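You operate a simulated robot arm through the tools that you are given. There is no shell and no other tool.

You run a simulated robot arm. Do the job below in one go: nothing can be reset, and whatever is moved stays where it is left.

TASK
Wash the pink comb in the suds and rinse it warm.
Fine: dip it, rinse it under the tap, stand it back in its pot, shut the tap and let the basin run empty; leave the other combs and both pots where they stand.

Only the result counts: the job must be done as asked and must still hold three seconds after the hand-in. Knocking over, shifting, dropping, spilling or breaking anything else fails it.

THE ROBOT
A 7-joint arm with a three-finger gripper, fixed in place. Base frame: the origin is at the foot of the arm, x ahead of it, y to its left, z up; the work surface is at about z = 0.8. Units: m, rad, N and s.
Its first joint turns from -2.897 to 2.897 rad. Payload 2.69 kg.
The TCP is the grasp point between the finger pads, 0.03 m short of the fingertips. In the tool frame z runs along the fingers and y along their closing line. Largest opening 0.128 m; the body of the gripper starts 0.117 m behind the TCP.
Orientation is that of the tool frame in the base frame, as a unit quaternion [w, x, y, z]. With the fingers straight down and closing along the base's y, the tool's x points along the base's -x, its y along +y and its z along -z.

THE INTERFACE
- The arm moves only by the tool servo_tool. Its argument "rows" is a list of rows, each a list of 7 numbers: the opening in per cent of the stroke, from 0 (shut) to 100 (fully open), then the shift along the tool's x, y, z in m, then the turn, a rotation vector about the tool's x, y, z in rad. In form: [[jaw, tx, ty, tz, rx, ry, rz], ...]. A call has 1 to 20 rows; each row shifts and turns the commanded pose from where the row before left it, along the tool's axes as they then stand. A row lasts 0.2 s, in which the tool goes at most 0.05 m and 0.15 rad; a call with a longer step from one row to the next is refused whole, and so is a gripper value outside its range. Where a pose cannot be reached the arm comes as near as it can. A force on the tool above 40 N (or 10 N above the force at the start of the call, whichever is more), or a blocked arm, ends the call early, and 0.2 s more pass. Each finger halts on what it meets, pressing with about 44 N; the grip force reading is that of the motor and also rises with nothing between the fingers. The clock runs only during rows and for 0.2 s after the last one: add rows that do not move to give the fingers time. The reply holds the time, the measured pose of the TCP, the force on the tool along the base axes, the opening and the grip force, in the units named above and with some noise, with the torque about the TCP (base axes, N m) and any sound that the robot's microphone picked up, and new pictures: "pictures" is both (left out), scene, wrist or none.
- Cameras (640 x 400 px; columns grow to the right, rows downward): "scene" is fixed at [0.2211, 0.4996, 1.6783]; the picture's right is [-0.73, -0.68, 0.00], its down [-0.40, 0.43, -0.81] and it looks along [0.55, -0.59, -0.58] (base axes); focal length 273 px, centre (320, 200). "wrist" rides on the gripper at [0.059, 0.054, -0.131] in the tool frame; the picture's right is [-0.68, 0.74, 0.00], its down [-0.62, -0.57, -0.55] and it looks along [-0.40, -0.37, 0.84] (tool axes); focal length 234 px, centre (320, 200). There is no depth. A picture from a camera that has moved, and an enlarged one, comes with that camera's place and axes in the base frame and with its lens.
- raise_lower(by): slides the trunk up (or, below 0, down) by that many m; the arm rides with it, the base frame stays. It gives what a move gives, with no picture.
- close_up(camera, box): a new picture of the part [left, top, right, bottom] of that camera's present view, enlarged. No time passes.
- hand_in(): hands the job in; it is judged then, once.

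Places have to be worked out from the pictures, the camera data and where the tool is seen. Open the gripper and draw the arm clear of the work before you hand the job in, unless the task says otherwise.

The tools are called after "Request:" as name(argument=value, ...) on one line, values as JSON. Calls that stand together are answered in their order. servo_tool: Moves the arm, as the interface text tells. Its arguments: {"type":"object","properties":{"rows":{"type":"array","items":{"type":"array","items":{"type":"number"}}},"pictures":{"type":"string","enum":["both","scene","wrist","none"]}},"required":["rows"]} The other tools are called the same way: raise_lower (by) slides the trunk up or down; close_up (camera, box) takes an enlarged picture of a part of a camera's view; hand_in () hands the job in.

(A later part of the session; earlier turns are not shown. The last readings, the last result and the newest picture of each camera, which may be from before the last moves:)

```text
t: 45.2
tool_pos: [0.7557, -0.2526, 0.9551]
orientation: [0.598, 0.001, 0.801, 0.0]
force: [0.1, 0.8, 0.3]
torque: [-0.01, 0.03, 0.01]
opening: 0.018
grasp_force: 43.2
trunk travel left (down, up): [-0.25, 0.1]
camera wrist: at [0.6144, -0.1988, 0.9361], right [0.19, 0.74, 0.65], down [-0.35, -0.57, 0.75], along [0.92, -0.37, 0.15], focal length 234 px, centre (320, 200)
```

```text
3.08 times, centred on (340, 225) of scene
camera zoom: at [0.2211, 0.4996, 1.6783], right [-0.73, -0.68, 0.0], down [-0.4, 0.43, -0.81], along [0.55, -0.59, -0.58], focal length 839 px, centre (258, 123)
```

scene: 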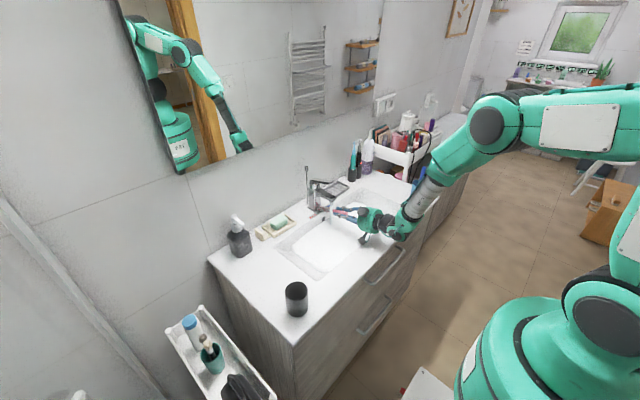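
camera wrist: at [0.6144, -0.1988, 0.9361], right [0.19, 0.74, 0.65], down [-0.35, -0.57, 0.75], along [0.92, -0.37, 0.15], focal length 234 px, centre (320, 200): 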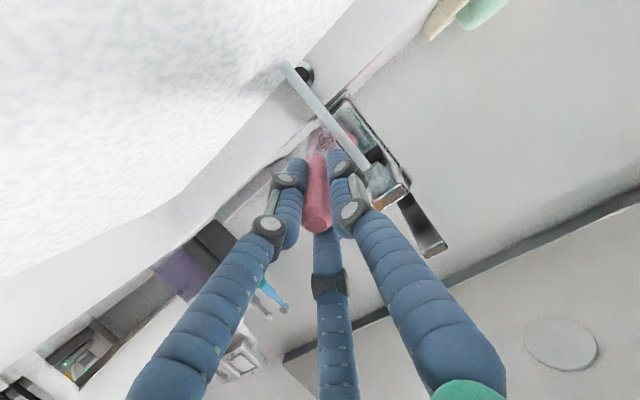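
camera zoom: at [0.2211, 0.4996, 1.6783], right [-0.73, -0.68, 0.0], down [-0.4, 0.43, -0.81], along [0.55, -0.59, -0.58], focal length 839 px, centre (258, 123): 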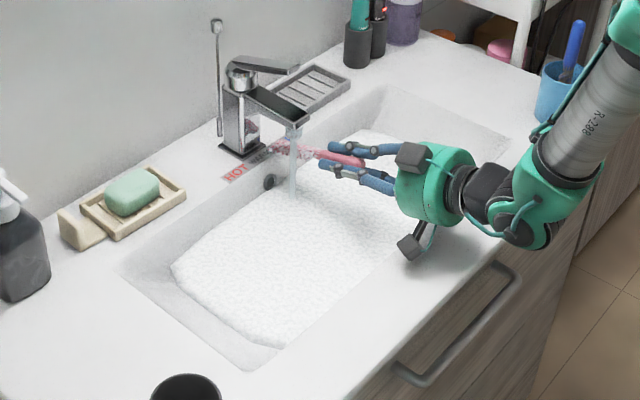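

The pale patches look like a translucent film, so it is unclear whether they are foam or water. I'll rotate the comb 40° about its own axis so the tines face straight up into the stream, recentre it, and sweep along its length again.

Request:
servo_tool(rows=[[0, 0.0042, 0.01, -0.0144, 0, 0, 0], [0, 0, 0.0105, 0, 0, 0, 0], [0, 0, 0, 0, 0, 0, 0.14], [0, 0, 0, 0, 0, 0, 0.14], [0, 0, 0, 0, 0, 0, 0.14], [0, 0, 0, 0, 0, 0, 0.14], [0, 0, 0, 0, 0, 0, 0.14], [0, 0, 0, -0.008, 0, 0, 0], [0, 0, 0, -0.008, 0, 0, 0], [0, 0, 0, -0.008, 0, 0, 0], [0, 0, 0, -0.008, 0, 0, 0], [0, 0.0064, 0.00765, 0, 0, 0, 0], [0, 0, 0, 0.009, 0, 0, 0], [0, 0, 0, 0.009, 0, 0, 0], [0, 0, 0, 0.009, 0, 0, 0], [0, 0, 0, 0.009, 0, 0, 0], [0, 0, 0, 0.009, 0, 0, 0], [0, 0, 0, 0, 0, 0, 0]], pictures="both")

Request:
close_up(camera="scene", box=[325, 190, 365, 222])

Request:
close_up(camera="wrist", box=[290, 100, 355, 175])

```text
t: 49.0
tool_pos: [0.7533, -0.2214, 0.9499]
orientation: [0.561, 0.275, 0.753, 0.206]
force: [-27.7, -1.5, 7.3]
torque: [-0.1, 0.42, -0.36]
opening: 0.018
grasp_force: 44.2
trunk travel left (down, up): [-0.25, 0.1]
camera wrist: at [0.6242, -0.1432, 0.9772], right [0.28, 0.13, 0.95], down [-0.5, -0.83, 0.26], along [0.82, -0.54, -0.17], focal length 234 px, centre (320, 200)
```

scene: 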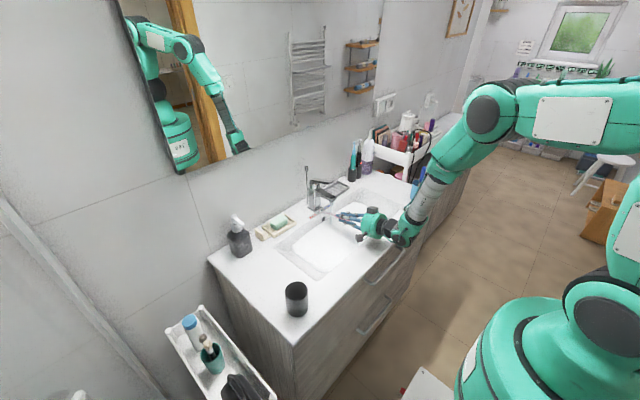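
wrist: 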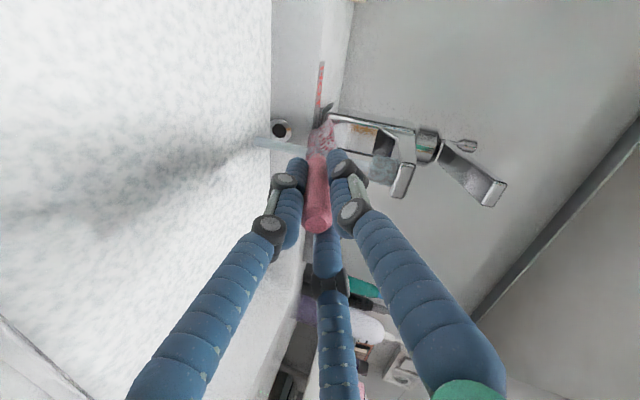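

```text
12.50 times, centred on (345, 206) of scene
camera zoom: at [0.2211, 0.4996, 1.6783], right [-0.73, -0.68, 0.0], down [-0.4, 0.43, -0.81], along [0.55, -0.59, -0.58], focal length 3408 px, centre (8, 125)
```

zoom: 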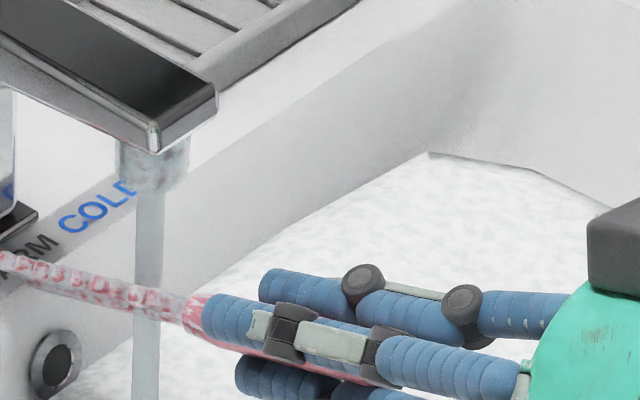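

```text
5.33 times, centred on (322, 138) of wrist
camera zoom: at [0.6242, -0.1432, 0.9772], right [0.28, 0.13, 0.95], down [-0.5, -0.83, 0.26], along [0.82, -0.54, -0.17], focal length 1249 px, centre (307, 533)
```

zoom: 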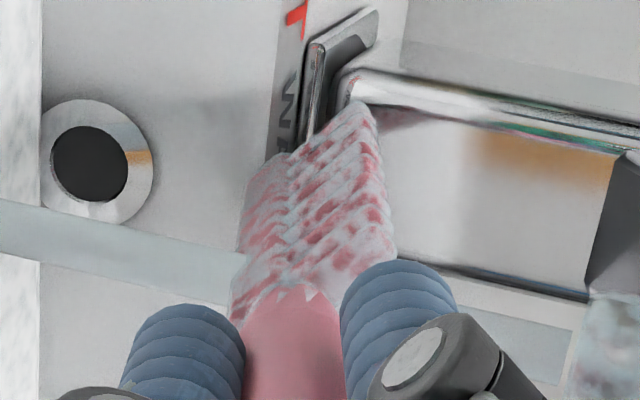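

The tip touched the tap column again, so I back off 50 mm at once. Then I restore the 65° pitch, roll the comb to ~90° from its first attitude so the other face of the head turns up, and pass that face through the stream.

Request:
servo_tool(rows=[[0, 0, 0, -0.025, 0, 0, 0], [0, 0, 0, -0.025, 0, 0, 0], [0, -0.0068, -0.008, 0, 0, 0, 0], [0, 0, 0, 0, 0.0966, 0.1147, 0], [0, 0, 0, 0, 0, 0, 0.14], [0, 0, 0, 0, 0, 0, 0.14], [0, 0, 0, 0, 0, 0, 0.14], [0, 0, 0, 0, 0, 0, 0.14], [0, 0, 0, 0, 0, 0, 0.14], [0, 0, 0, 0, 0, 0, 0.14], [0, -0.0002, 0.0054, -0.0025, 0, 0, 0], [0, -0.0001, 0.0042, 0.0091, 0, 0, 0], [0, -0.0001, 0.0042, 0.0091, 0, 0, 0], [0, -0.0001, 0.0042, 0.0091, 0, 0, 0], [0, 0, 0, 0, 0, 0, 0], [0, 0, 0, 0, 0, 0, 0]], pictures="both")

Request:
close_up(camera="scene", box=[325, 190, 365, 222])

Request:
close_up(camera="wrist", box=[290, 100, 355, 175])

```text
t: 52.4
tool_pos: [0.738, -0.232, 0.9691]
orientation: [0.384, 0.588, 0.605, 0.375]
force: [0.3, -0.4, -0.5]
torque: [0.02, 0.01, 0.04]
opening: 0.0177
grasp_force: 43.0
trunk travel left (down, up): [-0.25, 0.1]
camera wrist: at [0.6412, -0.1725, 1.072], right [0.32, -0.65, 0.68], down [-0.73, -0.63, -0.26], along [0.61, -0.41, -0.68], focal length 234 px, centre (320, 200)
```

scene: 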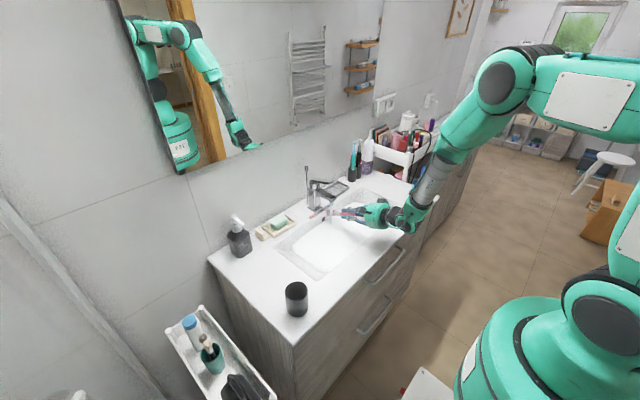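
wrist: 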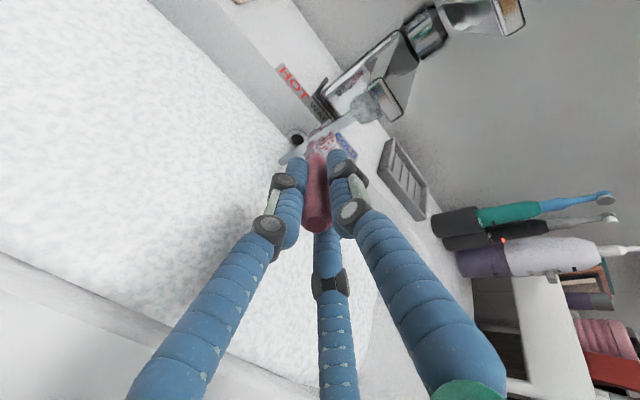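

```text
12.50 times, centred on (345, 206) of scene
camera zoom: at [0.2211, 0.4996, 1.6783], right [-0.73, -0.68, 0.0], down [-0.4, 0.43, -0.81], along [0.55, -0.59, -0.58], focal length 3408 px, centre (8, 125)
```

zoom: 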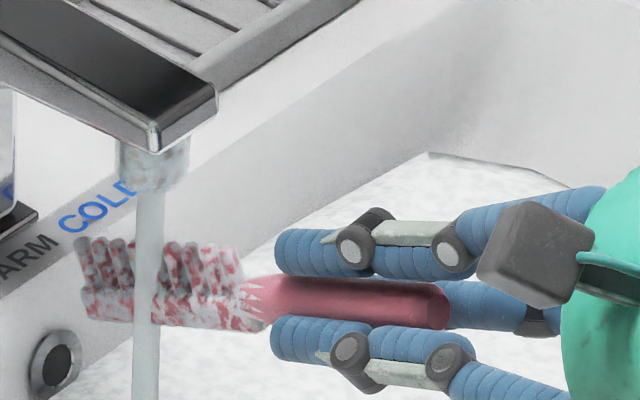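

```text
5.33 times, centred on (322, 138) of wrist
camera zoom: at [0.6412, -0.1725, 1.072], right [0.32, -0.65, 0.68], down [-0.73, -0.63, -0.26], along [0.61, -0.41, -0.68], focal length 1249 px, centre (307, 533)
```

zoom: 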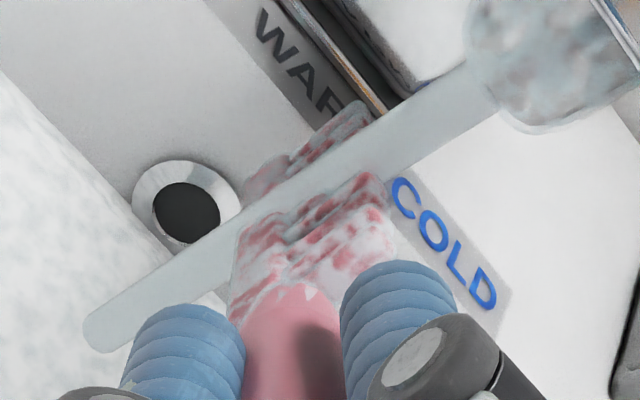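

Now the opposite face is visible. I'll zoom in closely to see where foam remains along the head.

Request:
close_up(camera="scene", box=[329, 204, 345, 218])

Request:
close_up(camera="wrist", box=[302, 116, 342, 160])

```text
16.00 times, centred on (337, 211) of scene
camera zoom: at [0.2211, 0.4996, 1.6783], right [-0.73, -0.68, 0.0], down [-0.4, 0.43, -0.81], along [0.55, -0.59, -0.58], focal length 4362 px, centre (48, 24)
```

zoom: 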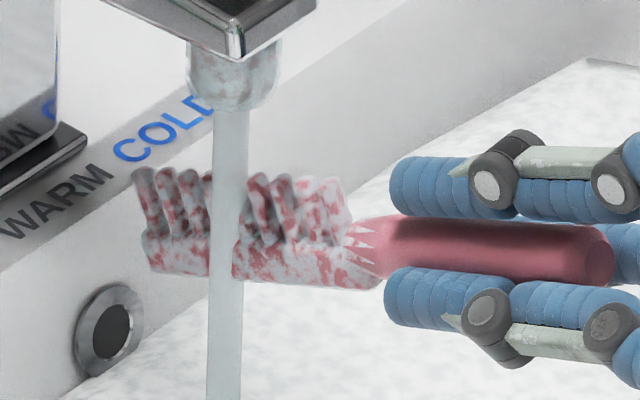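

```text
9.09 times, centred on (322, 138) of wrist
camera zoom: at [0.6412, -0.1725, 1.072], right [0.32, -0.65, 0.68], down [-0.73, -0.63, -0.26], along [0.61, -0.41, -0.68], focal length 2129 px, centre (302, 764)
```

zoom: 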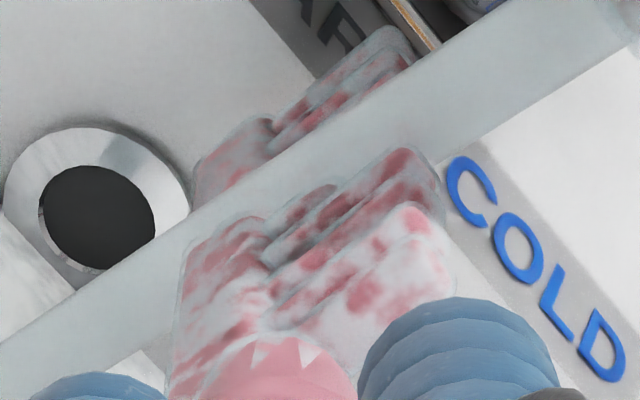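

The pale shell on the head has the same look as the running-water blob at the aerator, so it is probably a water film; the lever tip also projects exactly where a straight WARM lever should be. I'll make one more pass with the tines of this face centred in the stream, then draw back out.

Request:
servo_tool(rows=[[0, 0.006, 0, 0, 0, 0, 0], [0, 0.006, 0, 0, 0, 0, 0], [0, -0.0001, 0.0042, 0.0091, 0, 0, 0], [0, -0.0001, 0.0042, 0.0091, 0, 0, 0], [0, 0, 0, 0, 0, 0, 0], [0, 0.0001, -0.0042, -0.0091, 0, 0, 0], [0, 0.0001, -0.0042, -0.0091, 0, 0, 0], [0, 0, 0, 0, 0, 0, 0], [0, 0.0001, -0.0042, -0.0091, 0, 0, 0], [0, 0.0001, -0.0042, -0.0091, 0, 0, 0], [0, 0, 0, 0, 0, 0, 0], [0, 0.0001, -0.0042, -0.0091, 0, 0, 0], [0, 0.0001, -0.0042, -0.0091, 0, 0, 0], [0, 0.0001, -0.0042, -0.0091, 0, 0, 0], [0, 0, 0, -0.03, 0, 0, 0], [0, 0, 0, -0.03, 0, 0, 0]], pictures="both")

Request:
close_up(camera="scene", box=[335, 190, 375, 222])

Request:
close_up(camera="wrist", box=[302, 116, 342, 160])

```text
t: 55.8
tool_pos: [0.6303, -0.2253, 0.9943]
orientation: [0.385, 0.588, 0.606, 0.374]
force: [-0.9, 0.0, -1.0]
torque: [-0.01, 0.01, 0.02]
opening: 0.0178
grasp_force: 43.1
trunk travel left (down, up): [-0.25, 0.1]
camera wrist: at [0.5345, -0.1649, 1.0968], right [0.32, -0.65, 0.68], down [-0.73, -0.63, -0.26], along [0.6, -0.41, -0.68], focal length 234 px, centre (320, 200)
```

scene: 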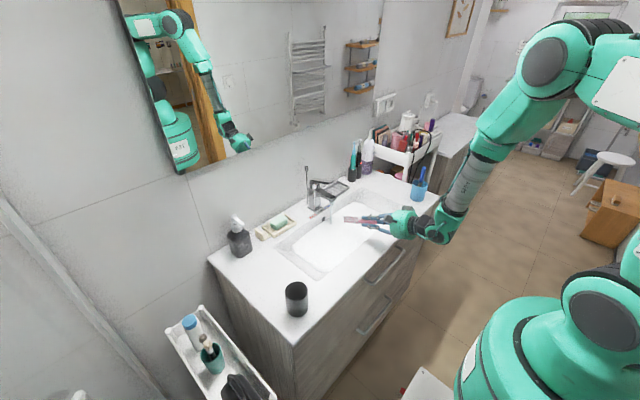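
wrist: 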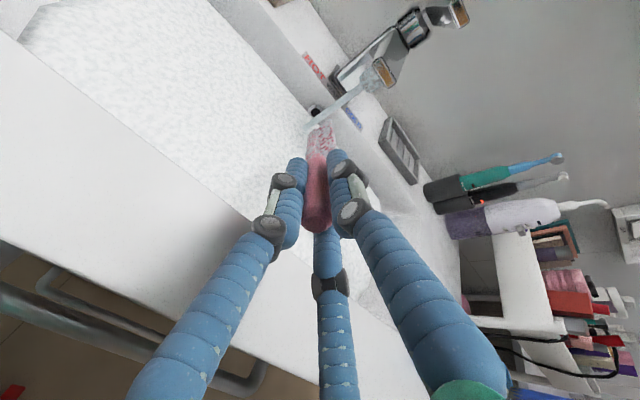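

```text
12.50 times, centred on (355, 206) of scene
camera zoom: at [0.2211, 0.4996, 1.6783], right [-0.73, -0.68, 0.0], down [-0.4, 0.43, -0.81], along [0.55, -0.59, -0.58], focal length 3408 px, centre (-118, 125)
```

zoom: 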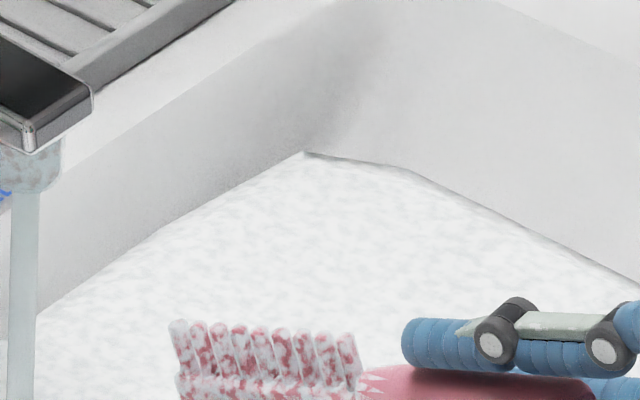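

```text
9.09 times, centred on (322, 138) of wrist
camera zoom: at [0.5345, -0.1649, 1.0968], right [0.32, -0.65, 0.68], down [-0.73, -0.63, -0.26], along [0.6, -0.41, -0.68], focal length 2129 px, centre (302, 764)
```

zoom: 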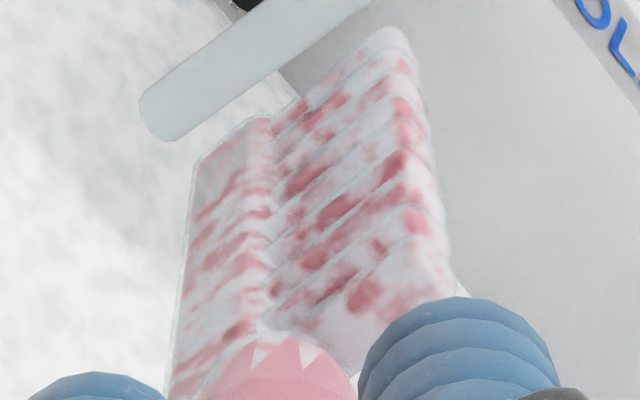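

Before leaving the basin I compare the shell on the comb with the water blob at the aerator in close-up.

Request:
close_up(camera="scene", box=[326, 188, 346, 204])

Request:
close_up(camera="scene", box=[342, 210, 362, 226])

Request:
close_up(camera="scene", box=[270, 150, 410, 290])

Request:
close_up(camera="wrist", box=[290, 0, 480, 140])

```text
16.00 times, centred on (336, 196) of scene
camera zoom: at [0.2211, 0.4996, 1.6783], right [-0.73, -0.68, 0.0], down [-0.4, 0.43, -0.81], along [0.55, -0.59, -0.58], focal length 4362 px, centre (64, 264)
```

zoom: 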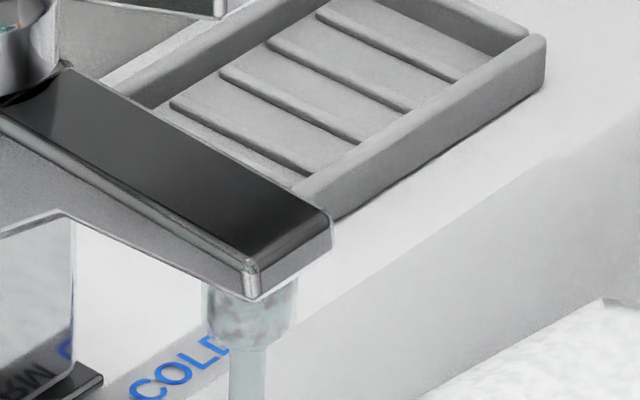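

```text
16.00 times, centred on (352, 218) of scene
camera zoom: at [0.2211, 0.4996, 1.6783], right [-0.73, -0.68, 0.0], down [-0.4, 0.43, -0.81], along [0.55, -0.59, -0.58], focal length 4362 px, centre (-192, -88)
```

zoom: 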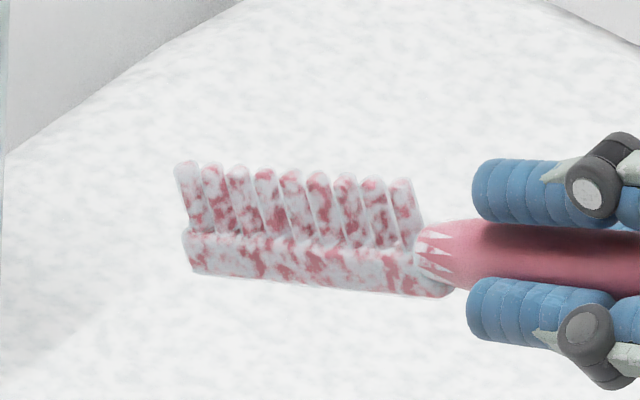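

```text
2.86 times, centred on (340, 220) of scene
camera zoom: at [0.2211, 0.4996, 1.6783], right [-0.73, -0.68, 0.0], down [-0.4, 0.43, -0.81], along [0.55, -0.59, -0.58], focal length 779 px, centre (263, 143)
```

zoom: 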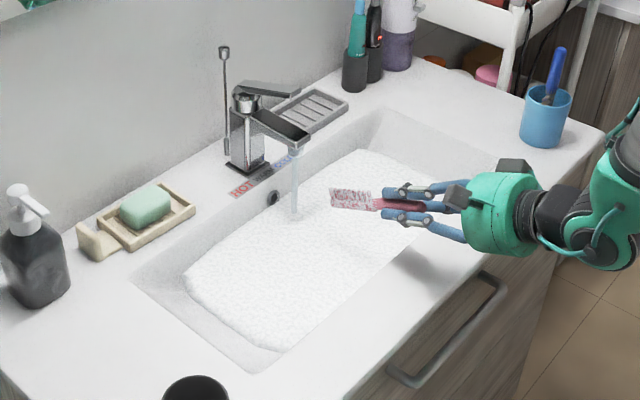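

```text
2.86 times, centred on (385, 70) of wrist
camera zoom: at [0.5345, -0.1649, 1.0968], right [0.32, -0.65, 0.68], down [-0.73, -0.63, -0.26], along [0.6, -0.41, -0.68], focal length 669 px, centre (134, 571)
```

zoom: 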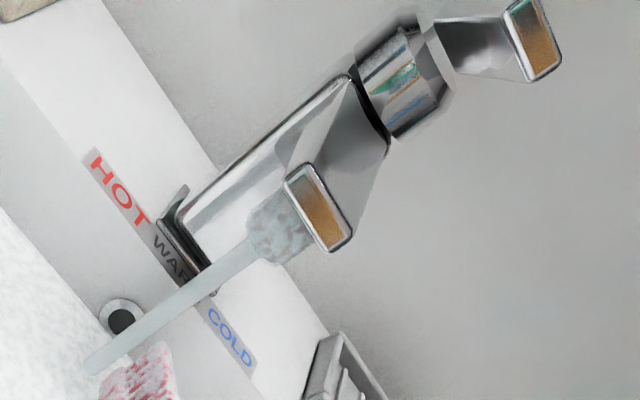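

The foam faded over the first several seconds of rinsing and then reached a steady look over the whole head regardless of where the stream struck, so I take the rinse as complete. Next I raise the comb clear and undo the roll.

Request:
servo_tool(rows=[[0, -0.0011, 0.0362, -0.0169, 0, 0, 0], [0, -0.0011, 0.0362, -0.0169, 0, 0, 0], [0, -0.0011, 0.0362, -0.0169, 0, 0, 0], [0, -0.0011, 0.0362, -0.0169, 0, 0, 0], [0, 0, 0, 0, 0, 0, -0.14], [0, 0, 0, 0, 0, 0, -0.14], [0, 0, 0, 0, 0, 0, -0.14], [0, 0, 0, 0, 0, 0, -0.14], [0, 0, 0, 0, 0, 0, -0.14], [0, 0, 0, 0, 0, 0, -0.14], [0, 0, 0, 0, 0, 0, -0.14], [0, 0, 0, 0, 0, 0, -0.14], [0, 0, 0, 0, 0, 0, -0.14], [0, 0, 0, 0, 0, 0, -0.14], [0, 0, 0, 0, 0, 0, -0.14]], pictures="both")

Request:
close_up(camera="scene", box=[320, 160, 400, 230])

Request:
close_up(camera="wrist", box=[290, 100, 355, 175])

```text
t: 59.0
tool_pos: [0.6325, -0.2205, 1.1547]
orientation: [0.536, 0.0, 0.844, -0.001]
force: [-0.5, 0.4, 0.0]
torque: [0.03, 0.01, -0.02]
opening: 0.016
grasp_force: 42.4
trunk travel left (down, up): [-0.25, 0.1]
camera wrist: at [0.4888, -0.1677, 1.1576], right [0.29, 0.74, 0.61], down [-0.23, -0.56, 0.79], along [0.93, -0.37, 0.01], focal length 234 px, centre (320, 200)
```

scene: 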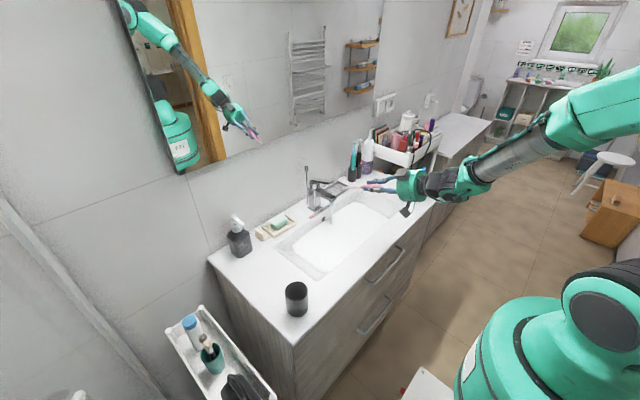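
wrist: 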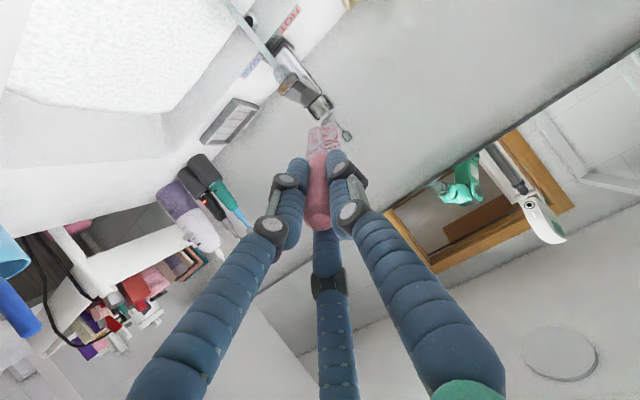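

```text
5.71 times, centred on (360, 195) of scene
camera zoom: at [0.2211, 0.4996, 1.6783], right [-0.73, -0.68, 0.0], down [-0.4, 0.43, -0.81], along [0.55, -0.59, -0.58], focal length 1558 px, centre (91, 229)
```

zoom: 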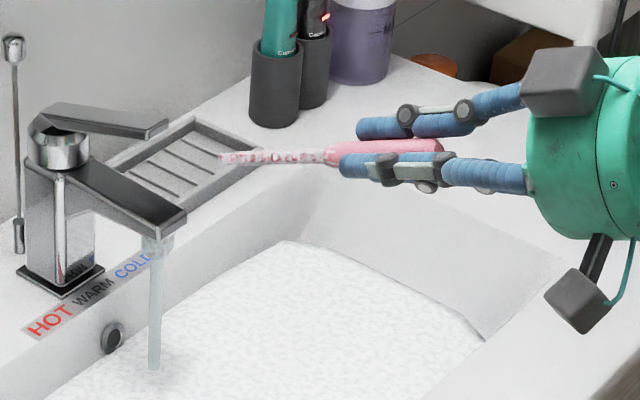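

```text
5.33 times, centred on (322, 138) of wrist
camera zoom: at [0.4888, -0.1677, 1.1576], right [0.29, 0.74, 0.61], down [-0.23, -0.56, 0.79], along [0.93, -0.37, 0.01], focal length 1249 px, centre (307, 533)
```

zoom: 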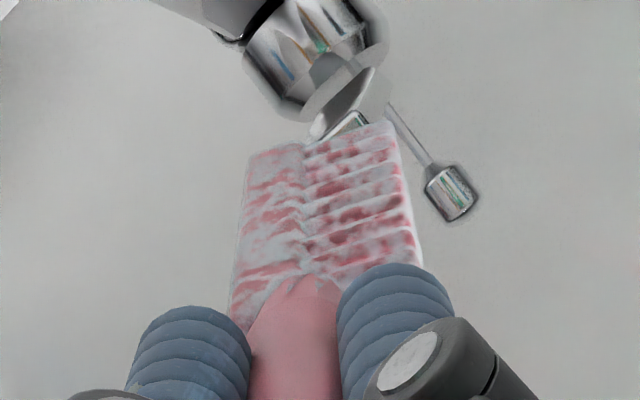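

The comb tip works out at (0.765, -0.214, 1.097), still in line with the tool, about 0.145 m from the TCP. I'll pitch the tool back to vertical and carry the comb to just above its pot with the tip clear of the rim.

Request:
servo_tool(rows=[[0, 0, 0, 0, 0, 0.14175, 0], [0, 0, 0, 0, 0, 0.14175, 0], [0, 0, 0, 0, 0, 0.14175, 0], [0, 0, 0, 0, 0, 0.14175, 0], [0, 0, 0, 0, 0, 0.14175, 0], [0, 0, 0, 0, 0, 0.14175, 0], [0, 0, 0, 0, 0, 0.14175, 0], [0, 0, 0, 0, 0, 0.14175, 0], [0, 0.0027, 0.045, -0.004, 0, 0, 0], [0, 0.0027, 0.045, -0.004, 0, 0, 0], [0, 0.0027, 0.045, -0.004, 0, 0, 0], [0, 0.0027, 0.045, -0.004, 0, 0, 0], [0, 0.0027, 0.045, -0.004, 0, 0, 0], [0, 0.0027, 0.045, -0.004, 0, 0, 0], [0, 0.0027, 0.045, -0.004, 0, 0, 0], [0, 0.0027, 0.045, -0.004, 0, 0, 0], [0, 0.0027, 0.045, -0.004, 0, 0, 0], [0, 0, 0, 0, 0, 0, 0]], pictures="both")

Request:
close_up(camera="scene", box=[260, 210, 340, 330])

Request:
close_up(camera="wrist", box=[270, 70, 370, 230])

Request:
close_up(camera="scene", box=[280, 235, 310, 285])

```text
t: 62.8
tool_pos: [0.6055, 0.1847, 1.1926]
orientation: [-0.001, -0.001, 1.0, 0.0]
force: [-0.6, 0.8, 0.5]
torque: [-0.04, -0.04, 0.02]
opening: 0.0163
grasp_force: 42.3
trunk travel left (down, up): [-0.25, 0.1]
camera wrist: at [0.5475, 0.2378, 1.3243], right [0.68, 0.74, 0.0], down [0.62, -0.57, 0.55], along [0.4, -0.37, -0.84], focal length 234 px, centre (320, 200)
```

scene: 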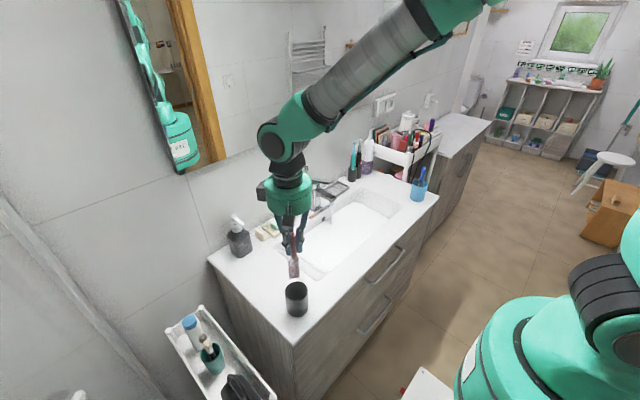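
wrist: 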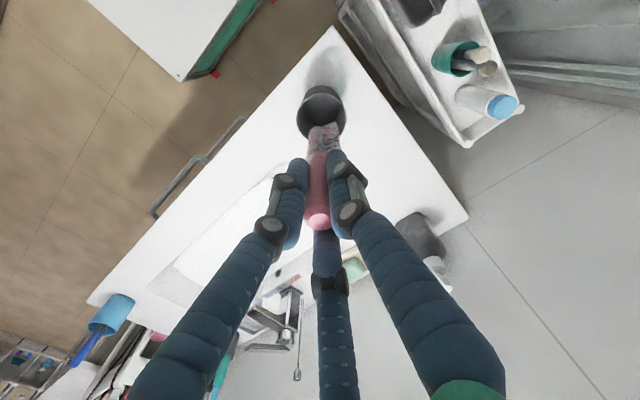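

```text
3.33 times, centred on (300, 270) of scene
camera zoom: at [0.2211, 0.4996, 1.6783], right [-0.73, -0.68, 0.0], down [-0.4, 0.43, -0.81], along [0.55, -0.59, -0.58], focal length 909 px, centre (387, -33)
```

zoom: 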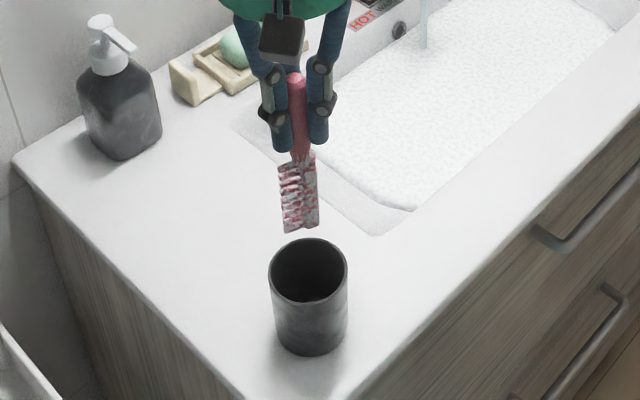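

```text
2.50 times, centred on (320, 150) of wrist
camera zoom: at [0.5475, 0.2378, 1.3243], right [0.68, 0.74, 0.0], down [0.62, -0.57, 0.55], along [0.4, -0.37, -0.84], focal length 585 px, centre (320, 325)
```

zoom: 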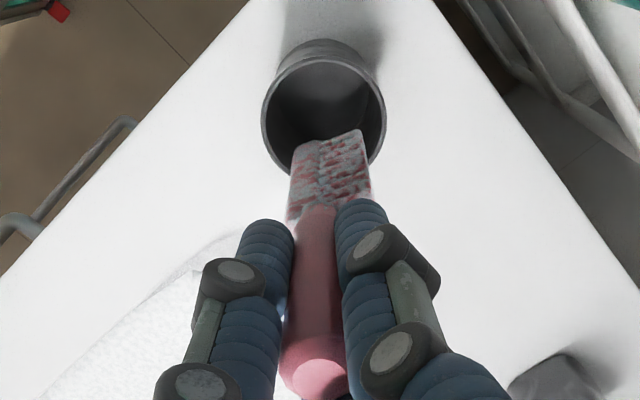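

```text
8.00 times, centred on (295, 260) of scene
camera zoom: at [0.2211, 0.4996, 1.6783], right [-0.73, -0.68, 0.0], down [-0.4, 0.43, -0.81], along [0.55, -0.59, -0.58], focal length 2181 px, centre (520, -280)
```

zoom: 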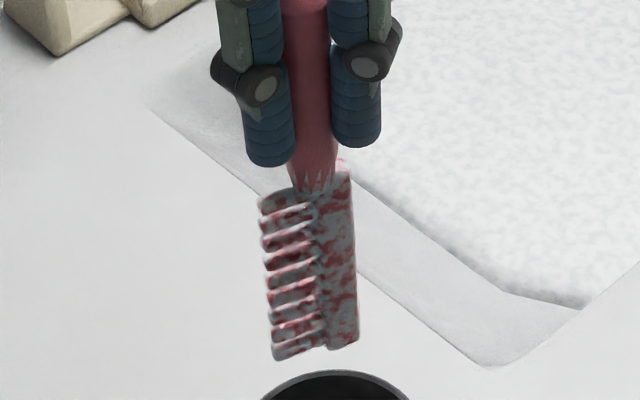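

The comb's residue looks like clear water film in the shade with no brown left, and the tip is within ~4 mm of the pot axis. I'll nudge the TCP 3 mm toward -y and lower the tip a few centimetres into the pot, then check.

Request:
servo_tool(rows=[[0, -0.002, -0.003, 0.015, 0, 0, 0], [0, 0, 0, 0.02, 0, 0, 0], [0, 0, 0, 0.02, 0, 0, 0], [0, 0, 0, 0.02, 0, 0, 0]], pictures="both")

Request:
close_up(camera="scene", box=[265, 230, 335, 330])

Request:
close_up(camera="wrist", box=[270, 70, 370, 230])

```text
t: 63.8
tool_pos: [0.6088, 0.1827, 1.1147]
orientation: [0.0, 0.0, 1.0, 0.002]
force: [-0.2, -0.4, 0.3]
torque: [-0.01, 0.02, 0.0]
opening: 0.0165
grasp_force: 42.2
trunk travel left (down, up): [-0.25, 0.1]
camera wrist: at [0.5509, 0.2361, 1.2473], right [0.68, 0.74, 0.0], down [0.62, -0.57, 0.55], along [0.4, -0.37, -0.84], focal length 234 px, centre (320, 200)
```

scene: 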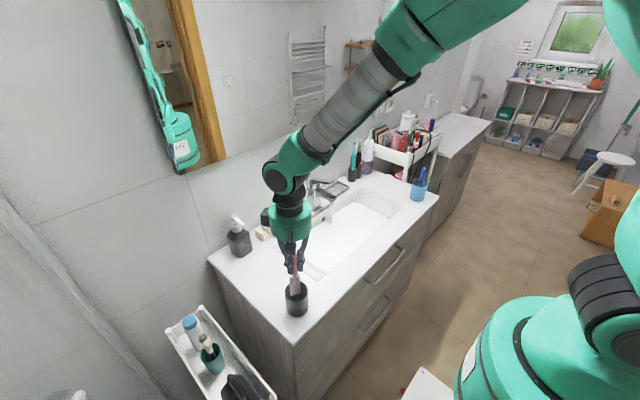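
wrist: 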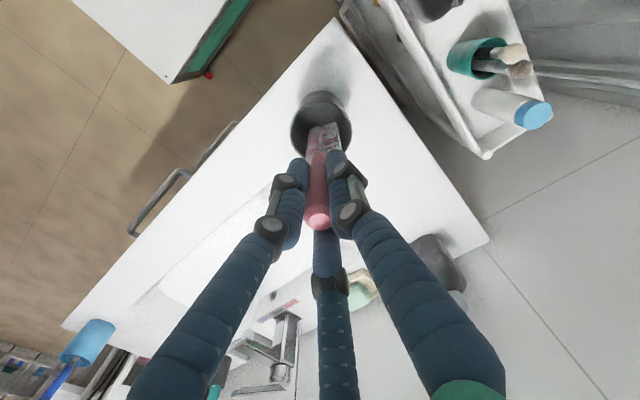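

```text
4.00 times, centred on (300, 280) of scene
camera zoom: at [0.2211, 0.4996, 1.6783], right [-0.73, -0.68, 0.0], down [-0.4, 0.43, -0.81], along [0.55, -0.59, -0.58], focal length 1090 px, centre (400, -120)
```

zoom: 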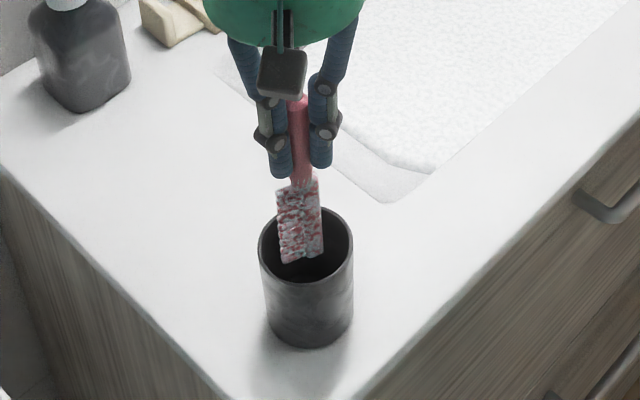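

```text
2.50 times, centred on (320, 150) of wrist
camera zoom: at [0.5509, 0.2361, 1.2473], right [0.68, 0.74, 0.0], down [0.62, -0.57, 0.55], along [0.4, -0.37, -0.84], focal length 585 px, centre (320, 325)
```

zoom: 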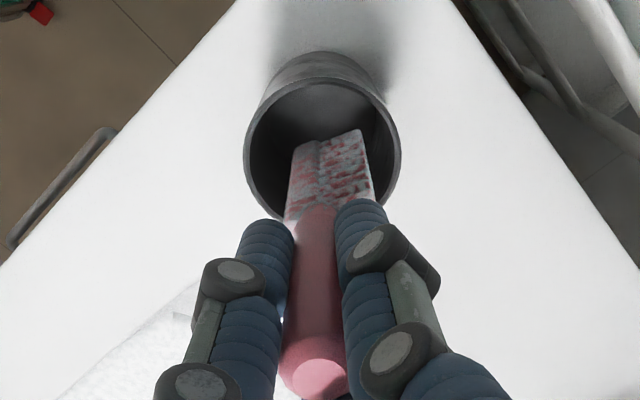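

The tip has entered the pot freely with no contact force. I'll continue down to z≈1.052, slowing at the end, and check the force before letting go.

Request:
servo_tool(rows=[[0, 0, 0, 0.02, 0, 0, 0], [0, 0, 0, 0.02, 0, 0, 0], [0, 0, 0, 0.014, 0, 0, 0], [0, 0, 0, 0.008, 0, 0, 0], [0, 0, 0, 0, 0, 0, 0]], pictures="both")

Request:
close_up(camera="scene", box=[265, 230, 335, 330])

```text
t: 65.0
tool_pos: [0.6117, 0.1812, 1.0538]
orientation: [-0.001, 0.001, 1.0, 0.001]
force: [0.0, 0.5, -0.3]
torque: [-0.03, 0.01, 0.01]
opening: 0.0166
grasp_force: 42.4
trunk travel left (down, up): [-0.25, 0.1]
camera wrist: at [0.5529, 0.2338, 1.1862], right [0.68, 0.74, 0.0], down [0.62, -0.57, 0.55], along [0.4, -0.37, -0.84], focal length 234 px, centre (320, 200)
```

scene: 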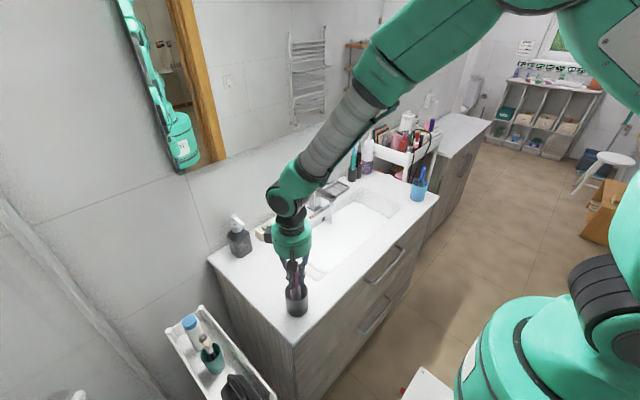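
wrist: 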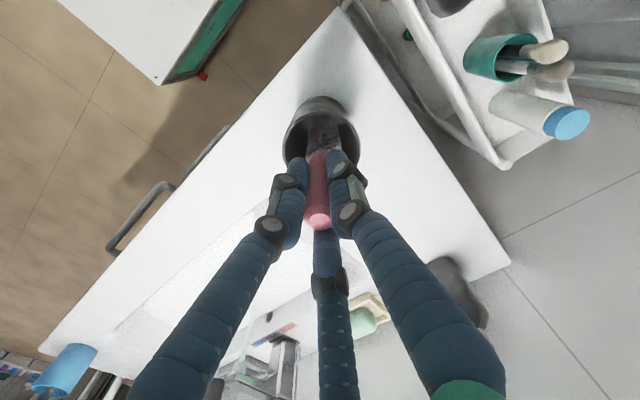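

```text
4.00 times, centred on (300, 280) of scene
camera zoom: at [0.2211, 0.4996, 1.6783], right [-0.73, -0.68, 0.0], down [-0.4, 0.43, -0.81], along [0.55, -0.59, -0.58], focal length 1090 px, centre (400, -120)
```

zoom: 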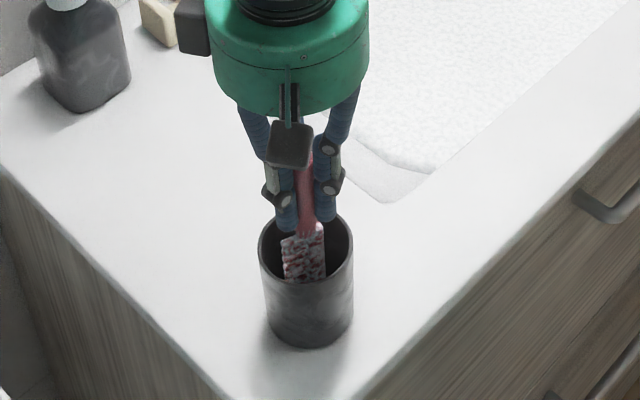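

Still no contact. I'll ease down another 7 mm to feel for the pot's floor.

Request:
servo_tool(rows=[[0, 0, 0, 0.004, 0, 0, 0], [0, 0, 0, 0.003, 0, 0, 0], [0, 0, 0, 0, 0, 0, 0]], pictures="none")

```text
t: 65.8
tool_pos: [0.6098, 0.1816, 1.0466]
orientation: [0.0, 0.0, 1.0, 0.0]
force: [-0.4, -0.4, -0.2]
torque: [0.0, -0.03, -0.01]
opening: 0.0163
grasp_force: 41.8
trunk travel left (down, up): [-0.25, 0.1]
```

Request:
servo_tool(rows=[[0, 0, 0, 0.003, 0, 0, 0], [0, 0, 0, 0.002, 0, 0, 0], [0, 0, 0, 0, 0, 0, 0]], pictures="both")

Request:
close_up(camera="scene", box=[275, 240, 325, 320])

Request:
close_up(camera="wrist", box=[270, 70, 370, 240])

```text
t: 66.6
tool_pos: [0.6103, 0.1817, 1.0425]
orientation: [0.0, -0.001, 1.0, 0.001]
force: [-1.7, 0.7, 15.7]
torque: [0.02, 0.3, 0.01]
opening: 0.0163
grasp_force: 42.0
trunk travel left (down, up): [-0.25, 0.1]
camera wrist: at [0.5518, 0.2347, 1.1749], right [0.68, 0.74, 0.0], down [0.62, -0.57, 0.55], along [0.4, -0.37, -0.84], focal length 234 px, centre (320, 200)
```

scene: 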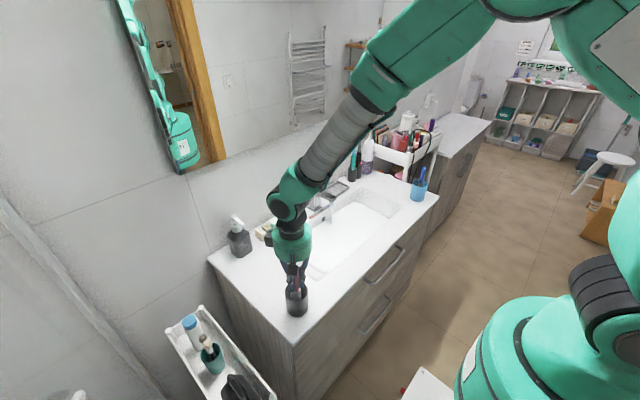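
wrist: 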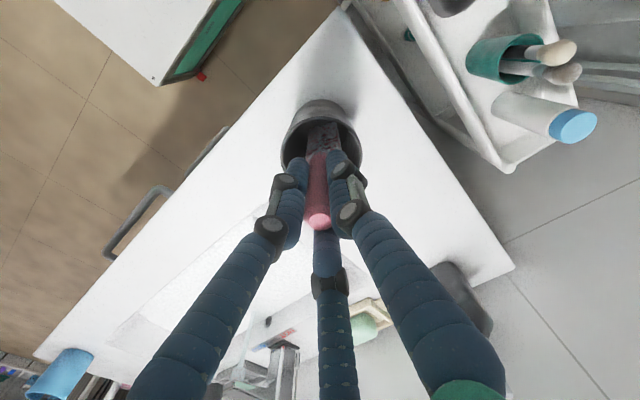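

```text
5.00 times, centred on (300, 280) of scene
camera zoom: at [0.2211, 0.4996, 1.6783], right [-0.73, -0.68, 0.0], down [-0.4, 0.43, -0.81], along [0.55, -0.59, -0.58], focal length 1363 px, centre (420, -200)
```

zoom: 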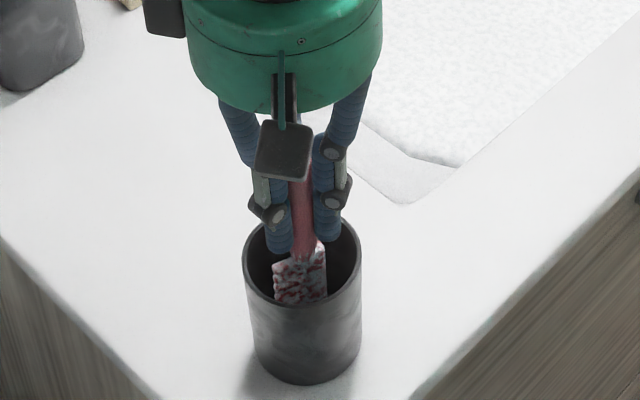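

```text
2.35 times, centred on (320, 155) of wrist
camera zoom: at [0.5518, 0.2347, 1.1749], right [0.68, 0.74, 0.0], down [0.62, -0.57, 0.55], along [0.4, -0.37, -0.84], focal length 551 px, centre (320, 306)
```

zoom: 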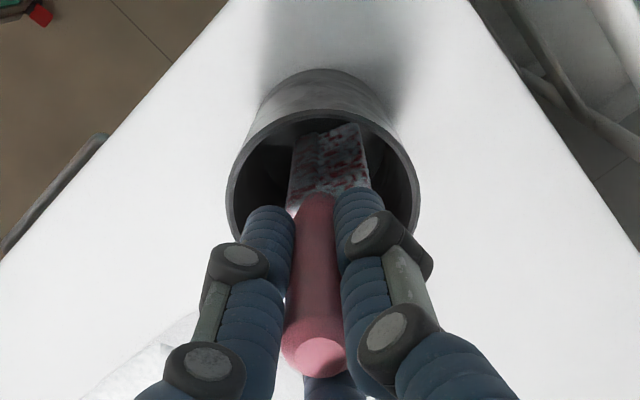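

The comb rests on the pot floor (16 N). I'll relieve the load by 2 mm, open the jaws gradually, and rise clear.

Request:
servo_tool(rows=[[0, 0, 0, -0.002, 0, 0, 0], [15, 0, 0, 0, 0, 0, 0], [25, 0, 0, 0, 0, 0, 0], [45, 0, 0, 0, 0, 0, 0], [60, 0, 0, 0, 0, 0, 0], [60, 0, 0, -0.03, 0, 0, 0], [60, 0, 0, -0.04, 0, 0, 0], [60, 0, 0, -0.04, 0, 0, 0], [60, 0, 0, -0.045, 0, 0, 0]], pictures="both")

Request:
close_up(camera="scene", box=[270, 240, 330, 330])

Request:
close_up(camera="wrist", box=[280, 60, 370, 160])

Request:
close_up(camera="scene", box=[290, 150, 420, 280])

```text
t: 68.6
tool_pos: [0.6083, 0.183, 1.2025]
orientation: [-0.001, 0.0, 1.0, 0.001]
force: [-0.4, -0.5, -0.2]
torque: [0.02, -0.02, 0.0]
opening: 0.0772
grasp_force: 0.0
trunk travel left (down, up): [-0.25, 0.1]
camera wrist: at [0.5509, 0.2365, 1.3339], right [0.68, 0.74, 0.0], down [0.62, -0.57, 0.55], along [0.4, -0.37, -0.84], focal length 234 px, centre (320, 200)
```

scene: 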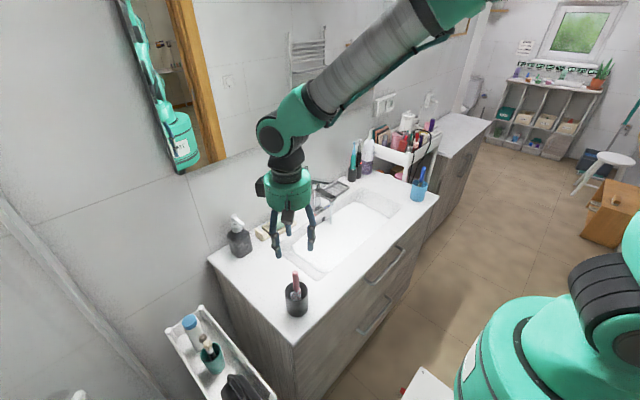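
wrist: 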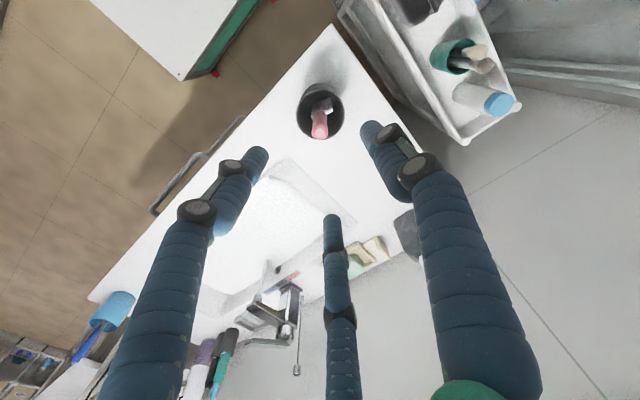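

```text
4.44 times, centred on (300, 285) of scene
camera zoom: at [0.2211, 0.4996, 1.6783], right [-0.73, -0.68, 0.0], down [-0.4, 0.43, -0.81], along [0.55, -0.59, -0.58], focal length 1212 px, centre (409, -178)
```

zoom: 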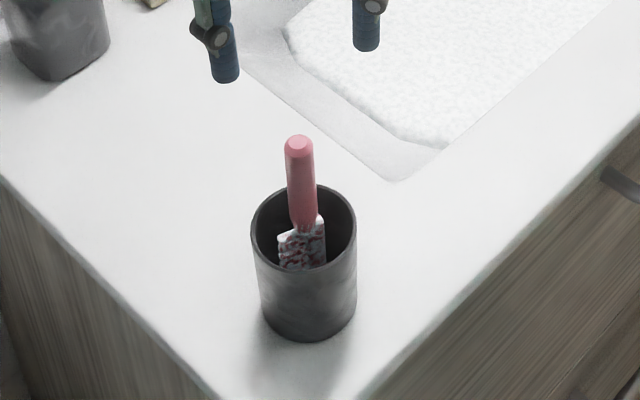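

```text
4.00 times, centred on (325, 110) of wrist
camera zoom: at [0.5509, 0.2365, 1.3339], right [0.68, 0.74, 0.0], down [0.62, -0.57, 0.55], along [0.4, -0.37, -0.84], focal length 937 px, centre (300, 560)
```

zoom: 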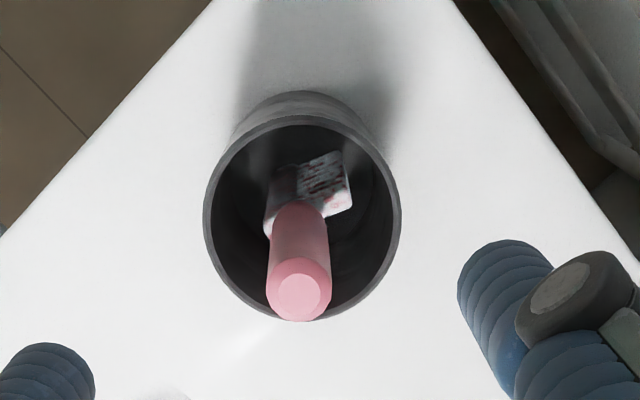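

```text
3.08 times, centred on (355, 215) of scene
camera zoom: at [0.2211, 0.4996, 1.6783], right [-0.73, -0.68, 0.0], down [-0.4, 0.43, -0.81], along [0.55, -0.59, -0.58], focal length 839 px, centre (212, 154)
```

zoom: 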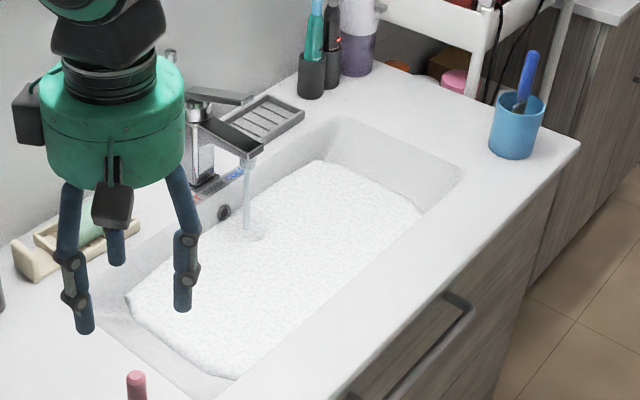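

The comb stands in its pot and the pot hasn't moved. I'll look closely at the head's neck end for leftover white foam before shutting the tap.

Request:
close_up(camera="scene", box=[284, 264, 314, 302])

Request:
close_up(camera="wrist", box=[308, 92, 340, 128])

```text
10.53 times, centred on (299, 283) of scene
camera zoom: at [0.2211, 0.4996, 1.6783], right [-0.73, -0.68, 0.0], down [-0.4, 0.43, -0.81], along [0.55, -0.59, -0.58], focal length 2870 px, centre (541, -674)
```

zoom: 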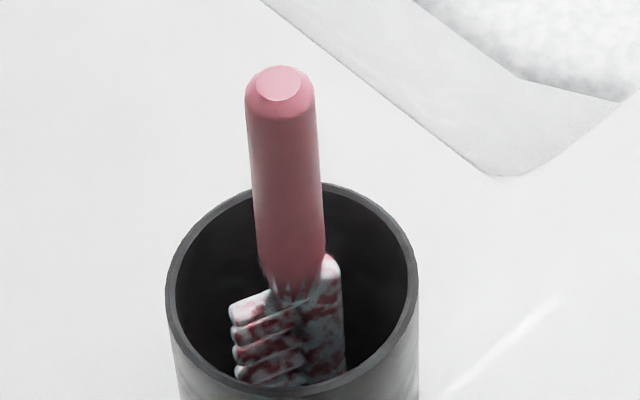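

```text
11.11 times, centred on (324, 110) of wrist
camera zoom: at [0.5509, 0.2365, 1.3339], right [0.68, 0.74, 0.0], down [0.62, -0.57, 0.55], along [0.4, -0.37, -0.84], focal length 2602 px, centre (276, 1200)
```

zoom: 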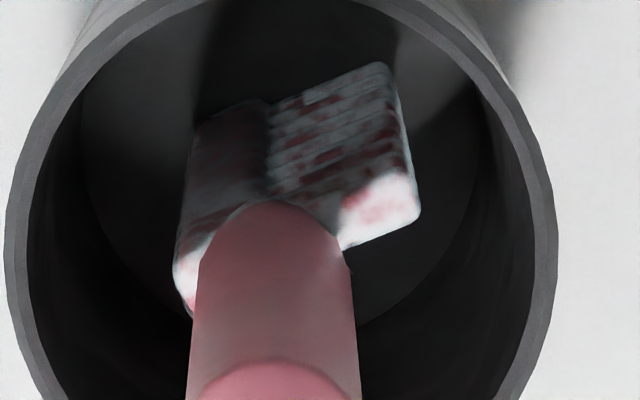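

Since the foam settled at a constant half coverage while only one face of the head ever pointed up at the stream, the underside was probably never rinsed, so I'll turn the comb over and rinse that face too. First I pre-roll the gripper -0.8 rad above the handle (handle axis ≈(0.607, 0.185)), descend and regrasp.

Request:
servo_tool(rows=[[60, 0.001, 0.002, 0, 0, 0, 0], [60, 0, 0, 0, 0, 0, -0.1334], [60, 0, 0, 0, 0, 0, -0.1334], [60, 0, 0, 0, 0, 0, -0.1334], [60, 0, 0, 0, 0, 0, -0.1334], [60, 0, 0, 0, 0, 0, -0.1334], [60, 0, 0, 0, 0, 0, -0.1334], [60, 0, 0, 0.04, 0, 0, 0], [60, 0, 0, 0.04, 0, 0, 0], [60, 0, 0, 0.04, 0, 0, 0], [60, 0, 0, 0.038, 0, 0, 0], [60, 0, 0, 0, 0, 0, 0]], pictures="both")

Request:
close_up(camera="wrist", box=[240, 60, 400, 260])

```text
t: 71.2
tool_pos: [0.6113, 0.1846, 1.0379]
orientation: [0.0, -0.39, 0.921, 0.001]
force: [0.8, 0.3, 0.4]
torque: [0.01, 0.02, 0.0]
opening: 0.0767
grasp_force: 0.1
trunk travel left (down, up): [-0.25, 0.1]
camera wrist: at [0.5319, 0.1792, 1.1699], right [-0.06, 1.0, 0.0], down [0.84, 0.05, 0.55], along [0.55, 0.03, -0.84], focal length 234 px, centre (320, 200)
```

scene: 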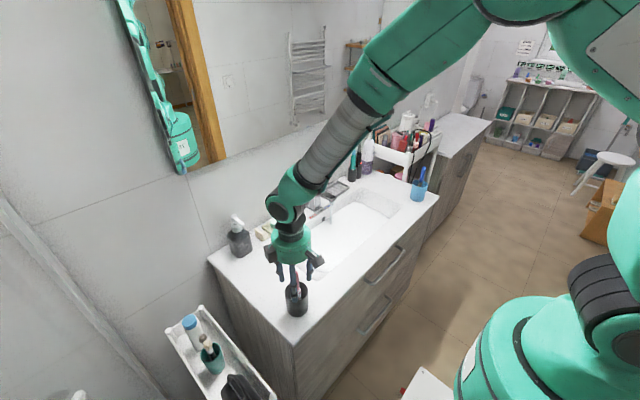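
wrist: 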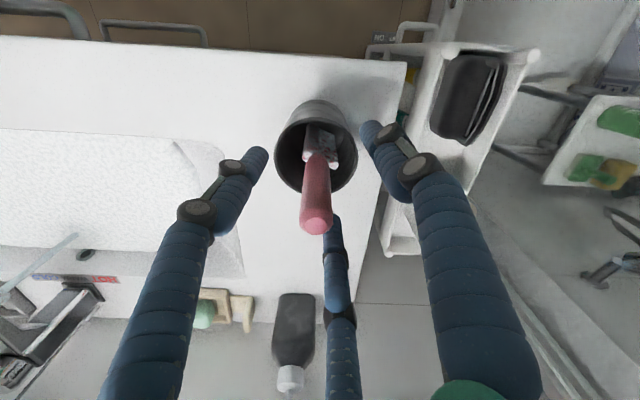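

```text
2.00 times, centred on (320, 160) of wrist
camera zoom: at [0.5319, 0.1792, 1.1699], right [-0.06, 1.0, 0.0], down [0.84, 0.05, 0.55], along [0.55, 0.03, -0.84], focal length 468 px, centre (320, 280)
```

zoom: 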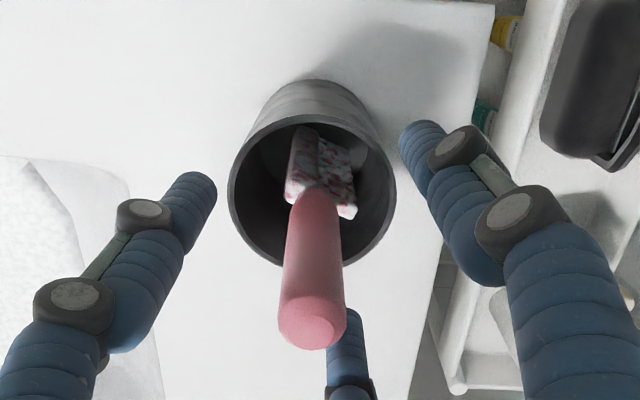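

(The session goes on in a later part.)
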